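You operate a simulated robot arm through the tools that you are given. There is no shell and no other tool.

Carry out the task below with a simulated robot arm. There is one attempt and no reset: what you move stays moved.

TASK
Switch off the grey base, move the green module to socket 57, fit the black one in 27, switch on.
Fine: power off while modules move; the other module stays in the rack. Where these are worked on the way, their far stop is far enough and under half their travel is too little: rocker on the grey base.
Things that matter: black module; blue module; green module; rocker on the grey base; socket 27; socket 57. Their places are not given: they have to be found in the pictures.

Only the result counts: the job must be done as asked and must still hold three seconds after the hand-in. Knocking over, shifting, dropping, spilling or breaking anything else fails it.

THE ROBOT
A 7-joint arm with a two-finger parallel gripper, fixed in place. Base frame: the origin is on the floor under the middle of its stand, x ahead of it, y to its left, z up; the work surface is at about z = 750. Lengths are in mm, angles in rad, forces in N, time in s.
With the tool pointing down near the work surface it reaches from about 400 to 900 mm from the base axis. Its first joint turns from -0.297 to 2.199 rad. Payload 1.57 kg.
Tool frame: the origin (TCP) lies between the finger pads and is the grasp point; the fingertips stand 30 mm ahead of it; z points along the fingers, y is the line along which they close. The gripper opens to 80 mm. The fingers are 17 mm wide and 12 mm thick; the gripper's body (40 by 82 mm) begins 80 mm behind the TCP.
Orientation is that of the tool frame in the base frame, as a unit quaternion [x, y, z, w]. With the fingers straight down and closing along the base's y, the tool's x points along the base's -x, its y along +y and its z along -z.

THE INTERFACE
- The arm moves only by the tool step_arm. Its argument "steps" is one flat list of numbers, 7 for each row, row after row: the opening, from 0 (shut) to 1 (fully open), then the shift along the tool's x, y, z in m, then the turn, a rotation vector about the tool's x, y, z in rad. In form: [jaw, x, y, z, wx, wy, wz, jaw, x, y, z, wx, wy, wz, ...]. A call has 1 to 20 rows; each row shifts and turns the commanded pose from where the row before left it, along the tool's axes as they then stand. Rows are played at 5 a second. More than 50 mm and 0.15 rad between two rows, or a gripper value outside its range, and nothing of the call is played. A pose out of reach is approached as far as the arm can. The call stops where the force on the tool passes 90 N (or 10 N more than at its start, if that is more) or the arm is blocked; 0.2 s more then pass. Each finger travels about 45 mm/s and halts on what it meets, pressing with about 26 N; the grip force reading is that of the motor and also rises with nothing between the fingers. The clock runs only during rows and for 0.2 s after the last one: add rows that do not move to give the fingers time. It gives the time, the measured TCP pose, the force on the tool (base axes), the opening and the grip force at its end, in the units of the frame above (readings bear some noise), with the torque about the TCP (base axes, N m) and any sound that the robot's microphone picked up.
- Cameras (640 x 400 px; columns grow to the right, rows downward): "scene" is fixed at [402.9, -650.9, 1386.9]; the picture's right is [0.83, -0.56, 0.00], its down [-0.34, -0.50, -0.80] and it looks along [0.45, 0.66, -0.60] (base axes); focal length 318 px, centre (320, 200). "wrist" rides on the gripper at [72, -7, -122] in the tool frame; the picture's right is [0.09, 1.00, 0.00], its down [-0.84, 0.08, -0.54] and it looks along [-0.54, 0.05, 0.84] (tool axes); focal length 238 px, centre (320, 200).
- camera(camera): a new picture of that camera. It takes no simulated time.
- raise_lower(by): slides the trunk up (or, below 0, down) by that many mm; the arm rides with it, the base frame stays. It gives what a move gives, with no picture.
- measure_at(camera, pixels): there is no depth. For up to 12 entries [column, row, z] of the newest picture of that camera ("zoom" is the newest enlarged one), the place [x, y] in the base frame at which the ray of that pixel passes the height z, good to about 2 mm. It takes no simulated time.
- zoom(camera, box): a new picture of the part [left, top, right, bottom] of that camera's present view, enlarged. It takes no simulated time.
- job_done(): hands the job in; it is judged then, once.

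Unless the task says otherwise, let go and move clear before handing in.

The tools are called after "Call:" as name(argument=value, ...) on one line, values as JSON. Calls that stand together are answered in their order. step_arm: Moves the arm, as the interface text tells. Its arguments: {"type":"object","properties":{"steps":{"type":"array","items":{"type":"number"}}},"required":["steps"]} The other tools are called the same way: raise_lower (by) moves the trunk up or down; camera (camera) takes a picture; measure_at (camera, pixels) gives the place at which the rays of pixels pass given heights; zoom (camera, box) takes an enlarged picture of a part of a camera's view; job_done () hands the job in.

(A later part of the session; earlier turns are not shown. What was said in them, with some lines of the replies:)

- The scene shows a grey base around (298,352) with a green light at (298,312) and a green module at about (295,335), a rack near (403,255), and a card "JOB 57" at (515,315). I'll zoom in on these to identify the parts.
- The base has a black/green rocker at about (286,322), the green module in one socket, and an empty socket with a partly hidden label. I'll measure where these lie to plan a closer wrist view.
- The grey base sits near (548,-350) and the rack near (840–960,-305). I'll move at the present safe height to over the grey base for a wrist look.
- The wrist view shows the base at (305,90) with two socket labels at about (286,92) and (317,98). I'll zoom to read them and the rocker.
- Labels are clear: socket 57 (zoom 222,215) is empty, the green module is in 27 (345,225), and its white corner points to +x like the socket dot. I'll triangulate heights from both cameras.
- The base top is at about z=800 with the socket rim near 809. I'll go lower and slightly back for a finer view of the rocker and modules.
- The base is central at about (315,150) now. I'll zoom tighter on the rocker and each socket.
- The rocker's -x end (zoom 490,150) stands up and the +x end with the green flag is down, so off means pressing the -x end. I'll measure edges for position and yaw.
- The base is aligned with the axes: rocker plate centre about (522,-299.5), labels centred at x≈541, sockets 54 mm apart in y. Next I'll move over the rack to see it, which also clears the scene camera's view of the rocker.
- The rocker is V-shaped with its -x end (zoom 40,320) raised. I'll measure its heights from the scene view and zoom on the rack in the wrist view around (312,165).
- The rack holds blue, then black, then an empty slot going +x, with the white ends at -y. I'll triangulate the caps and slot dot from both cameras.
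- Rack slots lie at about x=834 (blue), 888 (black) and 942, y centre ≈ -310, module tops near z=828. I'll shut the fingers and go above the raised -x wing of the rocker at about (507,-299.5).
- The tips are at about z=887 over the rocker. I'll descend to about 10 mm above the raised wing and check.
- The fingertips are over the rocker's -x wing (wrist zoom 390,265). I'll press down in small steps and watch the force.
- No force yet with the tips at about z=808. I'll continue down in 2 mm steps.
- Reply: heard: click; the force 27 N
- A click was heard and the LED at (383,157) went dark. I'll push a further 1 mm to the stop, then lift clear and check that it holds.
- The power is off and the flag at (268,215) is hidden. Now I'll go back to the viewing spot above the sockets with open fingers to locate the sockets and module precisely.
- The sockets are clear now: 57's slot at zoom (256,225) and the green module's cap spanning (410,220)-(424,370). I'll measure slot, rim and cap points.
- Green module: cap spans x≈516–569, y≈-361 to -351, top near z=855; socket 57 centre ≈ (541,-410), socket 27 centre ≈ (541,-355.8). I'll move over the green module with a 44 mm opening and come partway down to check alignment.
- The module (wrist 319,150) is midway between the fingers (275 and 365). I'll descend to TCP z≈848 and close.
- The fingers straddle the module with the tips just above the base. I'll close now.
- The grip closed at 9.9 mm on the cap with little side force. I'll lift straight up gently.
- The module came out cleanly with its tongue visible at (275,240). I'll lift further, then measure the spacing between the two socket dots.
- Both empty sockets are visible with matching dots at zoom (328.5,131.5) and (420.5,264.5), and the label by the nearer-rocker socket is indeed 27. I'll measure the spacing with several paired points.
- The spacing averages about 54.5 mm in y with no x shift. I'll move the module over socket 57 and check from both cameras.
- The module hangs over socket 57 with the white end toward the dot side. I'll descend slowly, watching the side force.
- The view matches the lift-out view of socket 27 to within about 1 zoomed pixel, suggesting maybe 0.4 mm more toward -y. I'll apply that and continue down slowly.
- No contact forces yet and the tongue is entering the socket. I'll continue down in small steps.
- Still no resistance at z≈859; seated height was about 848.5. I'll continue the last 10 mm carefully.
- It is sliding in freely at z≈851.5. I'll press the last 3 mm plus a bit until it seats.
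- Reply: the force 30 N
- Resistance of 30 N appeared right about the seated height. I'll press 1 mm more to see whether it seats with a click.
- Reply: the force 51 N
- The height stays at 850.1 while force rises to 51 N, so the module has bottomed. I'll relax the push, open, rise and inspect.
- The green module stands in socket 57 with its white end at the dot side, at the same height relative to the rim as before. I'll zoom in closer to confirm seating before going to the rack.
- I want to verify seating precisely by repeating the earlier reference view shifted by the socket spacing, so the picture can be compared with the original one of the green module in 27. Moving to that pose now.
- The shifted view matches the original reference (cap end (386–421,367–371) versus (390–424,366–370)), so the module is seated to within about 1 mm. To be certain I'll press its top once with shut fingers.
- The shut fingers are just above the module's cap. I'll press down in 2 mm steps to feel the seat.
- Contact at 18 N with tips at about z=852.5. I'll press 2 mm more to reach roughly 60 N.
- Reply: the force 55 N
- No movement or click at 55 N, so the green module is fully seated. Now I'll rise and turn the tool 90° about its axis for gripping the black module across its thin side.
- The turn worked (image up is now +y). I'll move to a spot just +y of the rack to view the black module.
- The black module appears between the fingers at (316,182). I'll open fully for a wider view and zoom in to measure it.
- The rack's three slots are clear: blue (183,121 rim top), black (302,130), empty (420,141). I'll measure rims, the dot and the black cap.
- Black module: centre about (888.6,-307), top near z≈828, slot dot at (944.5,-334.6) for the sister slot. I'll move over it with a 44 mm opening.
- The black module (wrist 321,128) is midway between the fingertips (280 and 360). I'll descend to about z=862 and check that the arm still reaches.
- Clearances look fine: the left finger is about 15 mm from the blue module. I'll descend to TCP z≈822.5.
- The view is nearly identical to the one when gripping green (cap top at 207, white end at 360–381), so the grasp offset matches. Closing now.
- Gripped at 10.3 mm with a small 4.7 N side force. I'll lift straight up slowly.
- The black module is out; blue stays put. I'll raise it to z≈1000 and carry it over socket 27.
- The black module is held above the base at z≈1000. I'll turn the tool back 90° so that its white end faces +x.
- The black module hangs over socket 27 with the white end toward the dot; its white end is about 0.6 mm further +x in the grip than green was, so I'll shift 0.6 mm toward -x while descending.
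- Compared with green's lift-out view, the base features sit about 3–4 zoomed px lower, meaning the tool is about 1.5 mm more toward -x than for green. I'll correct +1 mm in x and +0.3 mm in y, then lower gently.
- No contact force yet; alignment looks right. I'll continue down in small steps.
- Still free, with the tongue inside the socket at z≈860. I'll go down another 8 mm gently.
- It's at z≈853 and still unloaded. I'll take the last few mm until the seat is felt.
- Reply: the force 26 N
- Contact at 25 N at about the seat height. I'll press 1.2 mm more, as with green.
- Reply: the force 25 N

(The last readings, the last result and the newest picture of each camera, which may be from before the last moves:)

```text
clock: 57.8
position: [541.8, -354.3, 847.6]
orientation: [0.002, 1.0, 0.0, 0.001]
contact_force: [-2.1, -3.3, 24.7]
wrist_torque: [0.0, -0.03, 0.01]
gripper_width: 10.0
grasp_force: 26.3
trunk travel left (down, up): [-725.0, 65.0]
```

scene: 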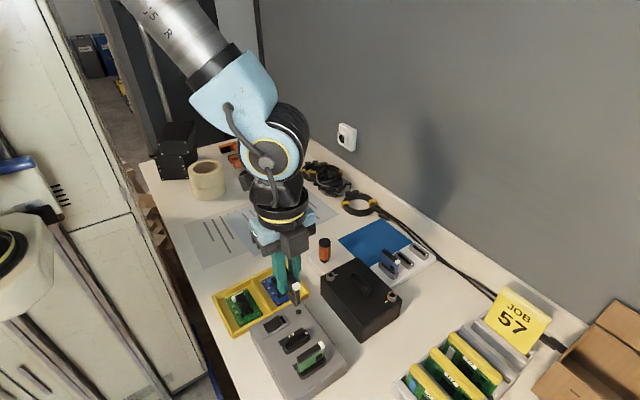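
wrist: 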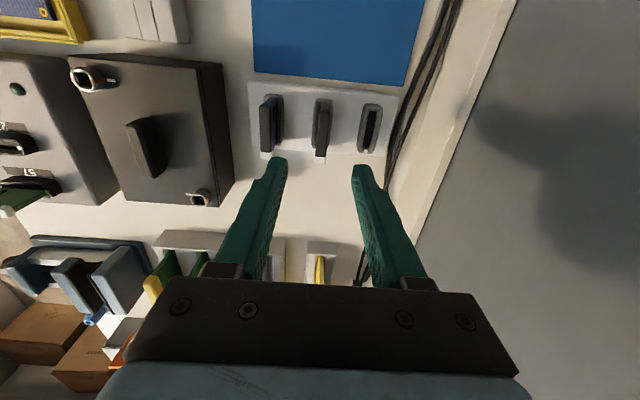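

The force stayed at 25 N, so either the module sank or the grip slid slightly. I'll release, rise, shut the fingers and press the cap from above to check its height (green's top was felt with TCP at about 883).

Call:
step_arm(steps=[0, 0, 0, -0.0012, 0, 0, 0, 0, 0, 0, 0, 0, 0, 0, 0.3, 0, 0, 0, 0, 0, 0, 0.5, 0, 0, 0, 0, 0, 0, 0.5, 0, 0, -0.02, 0, 0, 0, 0.5, 0, 0, -0.03, 0, 0, 0, 0, 0, 0, 0, 0, 0, 0, 0, 0, 0, 0, 0, 0, 0, 0, 0, 0, 0, 0, 0, 0])

Call:
zoom(camera="scene", box=[270, 310, 340, 380])

Call:
zoom(camera="wrist", box=[230, 60, 410, 240])

```text
clock: 59.8
position: [542.0, -356.0, 899.8]
orientation: [0.001, 1.0, 0.0, 0.0]
contact_force: [-0.1, 1.0, -0.2]
wrist_torque: [0.0, -0.03, 0.03]
gripper_width: 0.0
grasp_force: 16.3
trunk travel left (down, up): [-725.0, 65.0]
```

```text
5.71 times, centred on (305, 345) of scene
```

zoom: 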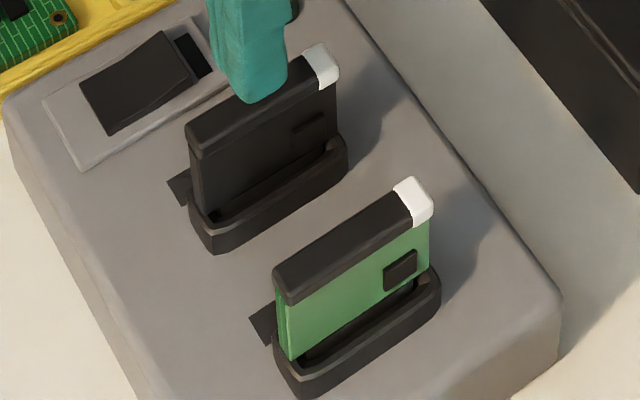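

```text
2.22 times, centred on (320, 150) of wrist
```

zoom: 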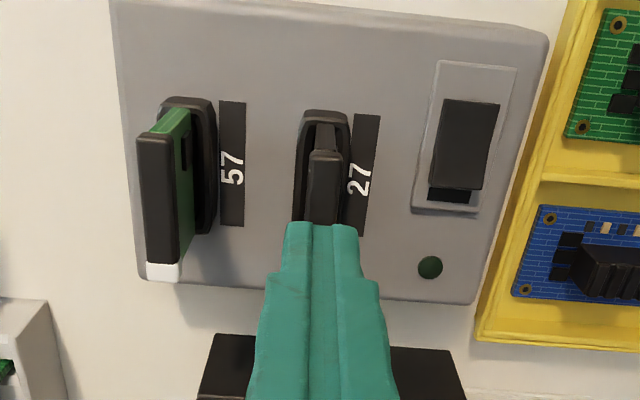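

Both modules look equally deep in the scene view. I'll press the black one's cap to confirm.

Call:
step_arm(steps=[0, 0, 0, 0.008, 0, 0, 0, 0, 0, 0, 0.004, 0, 0, 0, 0, 0, 0, 0.002, 0, 0, 0, 0, 0, 0, 0, 0, 0, 0])

```text
clock: 60.8
position: [544.2, -355.2, 885.1]
orientation: [0.001, 1.0, 0.0, 0.0]
contact_force: [0.3, 0.4, -0.9]
wrist_torque: [0.02, -0.03, 0.0]
gripper_width: 0.2
grasp_force: 21.3
trunk travel left (down, up): [-725.0, 65.0]
```

Call:
step_arm(steps=[0, 0, 0, 0.001, 0, 0, 0, 0, 0, 0, 0.001, 0, 0, 0, 0, 0, 0, 0, 0, 0, 0])

```text
clock: 61.6
position: [542.7, -355.1, 883.9]
orientation: [0.001, 1.0, -0.001, 0.001]
contact_force: [0.6, -2.1, 18.9]
wrist_torque: [-0.08, 0.03, -0.02]
gripper_width: 0.1
grasp_force: 22.0
trunk travel left (down, up): [-725.0, 65.0]
```

Contact at the same height as green (18.9 N at TCP ≈ 883). I'll press 2 mm more to make sure it's fully home.

Call:
step_arm(steps=[0, 0, 0, 0.001, 0, 0, 0, 0, 0, 0, 0.001, 0, 0, 0, 0, 0, 0, 0, 0, 0, 0])

```text
clock: 62.4
position: [541.8, -355.9, 882.1]
orientation: [0.001, 1.0, -0.002, 0.003]
contact_force: [-1.6, -6.0, 61.8]
wrist_torque: [-0.15, 0.11, 0.02]
gripper_width: 0.2
grasp_force: 20.8
trunk travel left (down, up): [-725.0, 65.0]
```

61.8 N without further travel: black is fully seated in 27. Now I'll rise and move over the rocker's raised +x wing at about (537.5,-299.5) to switch on.

Call:
step_arm(steps=[0, 0, 0, -0.02, 0, 0, 0, 0, 0, 0, -0.04, 0, 0, 0, 0, 0.0024, 0.028, 0, 0, 0, 0, 0, 0.0024, 0.028, 0, 0, 0, 0, 0, 0, 0, 0.04, 0, 0, 0, 0, 0, 0, 0.04, 0, 0, 0, 0, 0, 0, 0, 0, 0, 0])

Call:
zoom(camera="scene", box=[250, 290, 330, 345])

Call:
zoom(camera="wrist", box=[220, 60, 400, 240])

```text
clock: 64.0
position: [539.5, -299.1, 860.8]
orientation: [0.001, 1.0, 0.0, 0.0]
contact_force: [0.7, -0.3, -0.2]
wrist_torque: [0.0, 0.0, -0.01]
gripper_width: 0.1
grasp_force: 20.9
trunk travel left (down, up): [-725.0, 65.0]
```

```text
7.27 times, centred on (290, 318) of scene
```

zoom: 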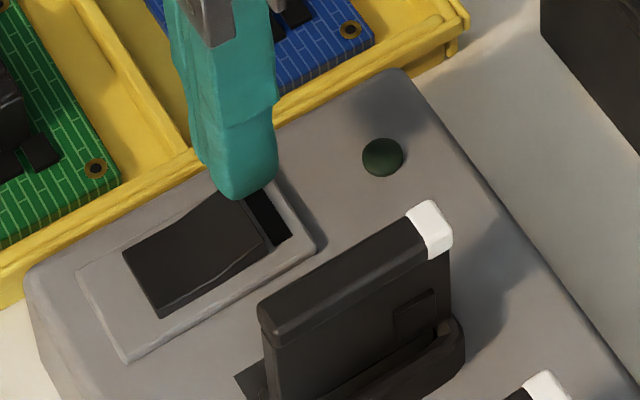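

```text
2.22 times, centred on (310, 150) of wrist
```

zoom: 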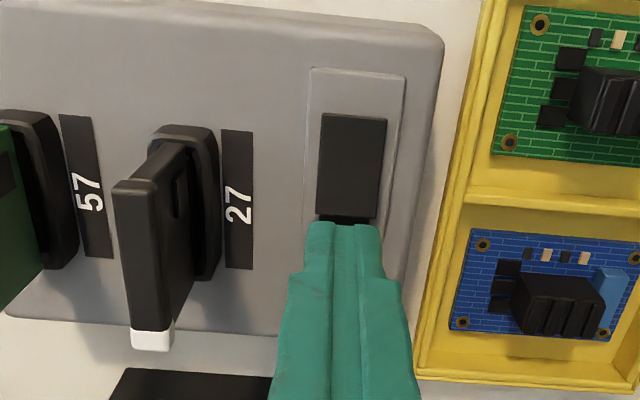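

The fingertips are above the rocker's +x end (wrist zoom 345,222). I'll shift 2 mm toward -x to mirror the off-press, and descend close to contact.

Call:
step_arm(steps=[0, 0.002, 0, 0.01, 0, 0, 0, 0, 0, 0, 0.008, 0, 0, 0, 0, 0, 0, 0.004, 0, 0, 0, 0, 0, 0, 0, 0, 0, 0])

Call:
zoom(camera="scene", box=[250, 290, 330, 345])

```text
clock: 65.0
position: [536.5, -300.1, 838.9]
orientation: [0.001, 1.0, 0.0, 0.0]
contact_force: [-0.6, -0.7, 0.6]
wrist_torque: [0.0, 0.0, -0.01]
gripper_width: 0.0
grasp_force: 21.0
trunk travel left (down, up): [-725.0, 65.0]
```

```text
7.27 times, centred on (290, 318) of scene
```

zoom: 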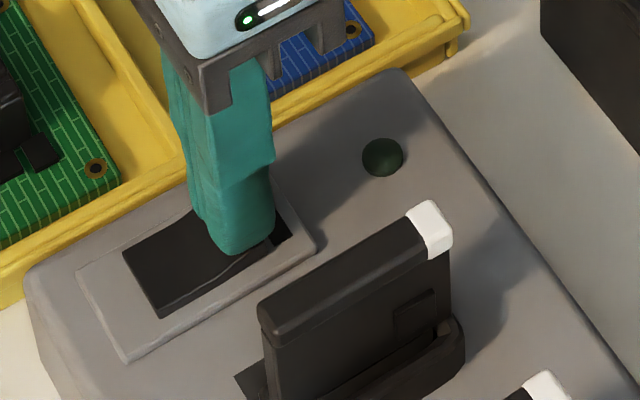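

The tips are on the +x wing with no force yet. I'll press in 2 mm steps.

Call:
step_arm(steps=[0, 0, 0, 0.002, 0, 0, 0, 0, 0, 0, 0.002, 0, 0, 0, 0, 0, 0, 0.002, 0, 0, 0, 0, 0, 0, 0, 0, 0, 0])

Call:
zoom(camera="scene", box=[250, 290, 330, 345])

```text
clock: 66.0
position: [536.4, -297.3, 834.4]
orientation: [0.0, 1.0, -0.001, 0.002]
contact_force: [0.1, 2.1, 43.7]
wrist_torque: [0.11, 0.42, 0.04]
gripper_width: 0.0
grasp_force: 21.0
trunk travel left (down, up): [-725.0, 65.0]
heard: click
```

```text
7.27 times, centred on (290, 318) of scene
```

zoom: 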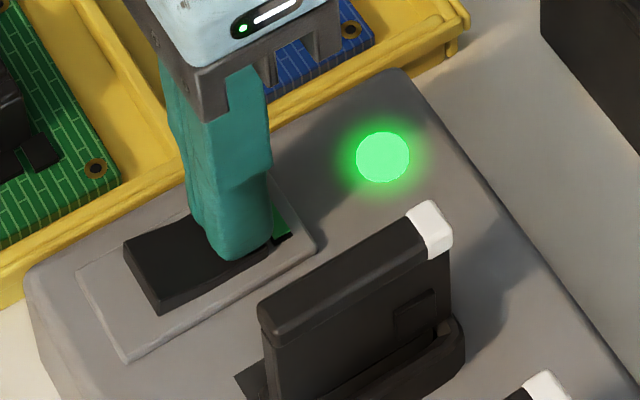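

Click heard and the LED at (383,157) is lit with the green flag showing. I'll lift off straight up, move clear and check the final state.

Call:
step_arm(steps=[0, 0, 0, 0, 0, 0, 0, 0, 0, 0, -0.02, 0, 0, 0, 0, 0, 0, -0.04, 0, 0, 0, 0, 0, 0, -0.045, 0, 0, 0, 0, 0, 0, -0.045, 0, 0, 0, 0, 0, 0.045, -0.02, 0, 0, 0, 0, 0, 0.045, 0, 0, 0, 0, 0, 0, 0.045, 0, 0, 0, 0, 0, 0, 0.045, 0, 0, 0, 0, 0, 0, 0, 0, 0, 0, 0])

Call:
camera(camera="scene")

Call:
zoom(camera="scene", box=[250, 290, 350, 390])

Call:
zoom(camera="scene", box=[360, 200, 450, 290])

Call:
camera(camera="wrist")

```text
clock: 68.2
position: [534.3, -119.0, 1004.0]
orientation: [0.001, 1.0, 0.0, -0.001]
contact_force: [0.3, -0.8, -0.5]
wrist_torque: [0.01, 0.0, 0.01]
gripper_width: 0.0
grasp_force: 21.6
trunk travel left (down, up): [-725.0, 65.0]
```

```text
taken
```

scene: 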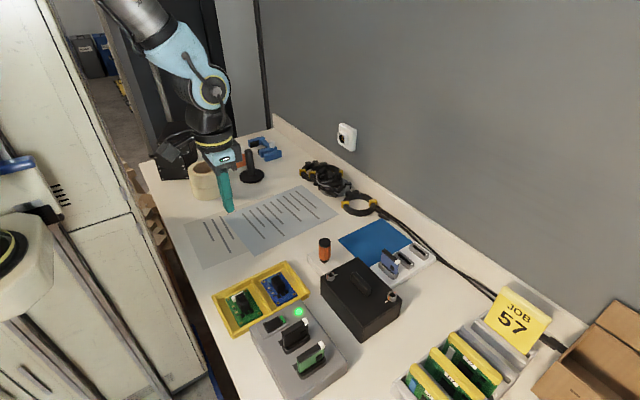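

```text
4.00 times, centred on (300, 340) of scene
```

zoom: 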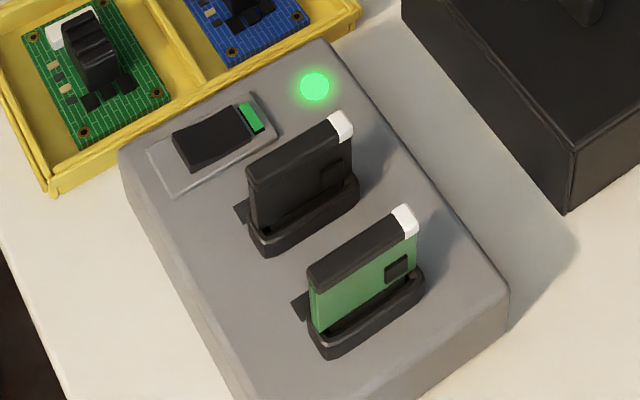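

```text
4.44 times, centred on (405, 245) of scene
```

zoom: 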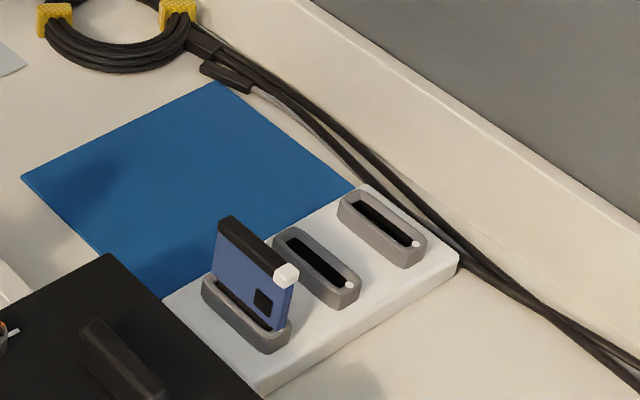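

```text
taken
```

wrist: 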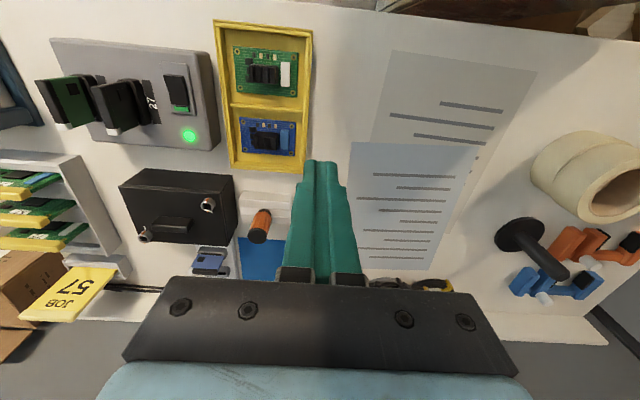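

The final pictures show what was asked: green in socket 57 and black in 27, both white ends at the dots. The LED at zoom (314,87) is lit with the rocker's green flag showing, blue is still in the rack, and the arm is clear. I'm handing in.

Call:
job_done()

```text
The job is handed in.
```

The job is done and handed in. I switched the grey base off before moving any module and switched it back on once both were in.

- **Green module:** it is in socket 57. I pressed its top at about 55 N and it did not sink any further.
- **Black module:** it is in socket 27, at the same height as the green one. It held at about 62 N.
- **Orientation:** both modules have their white ends at the socket dots.
- **Power:** the rocker clicked on, its green flag shows, and the light on the base is lit and stayed lit after I let go.
- **Everything else:** the blue module is still in the rack. Nothing else looks moved in the final pictures, and the arm is clear of the work area.
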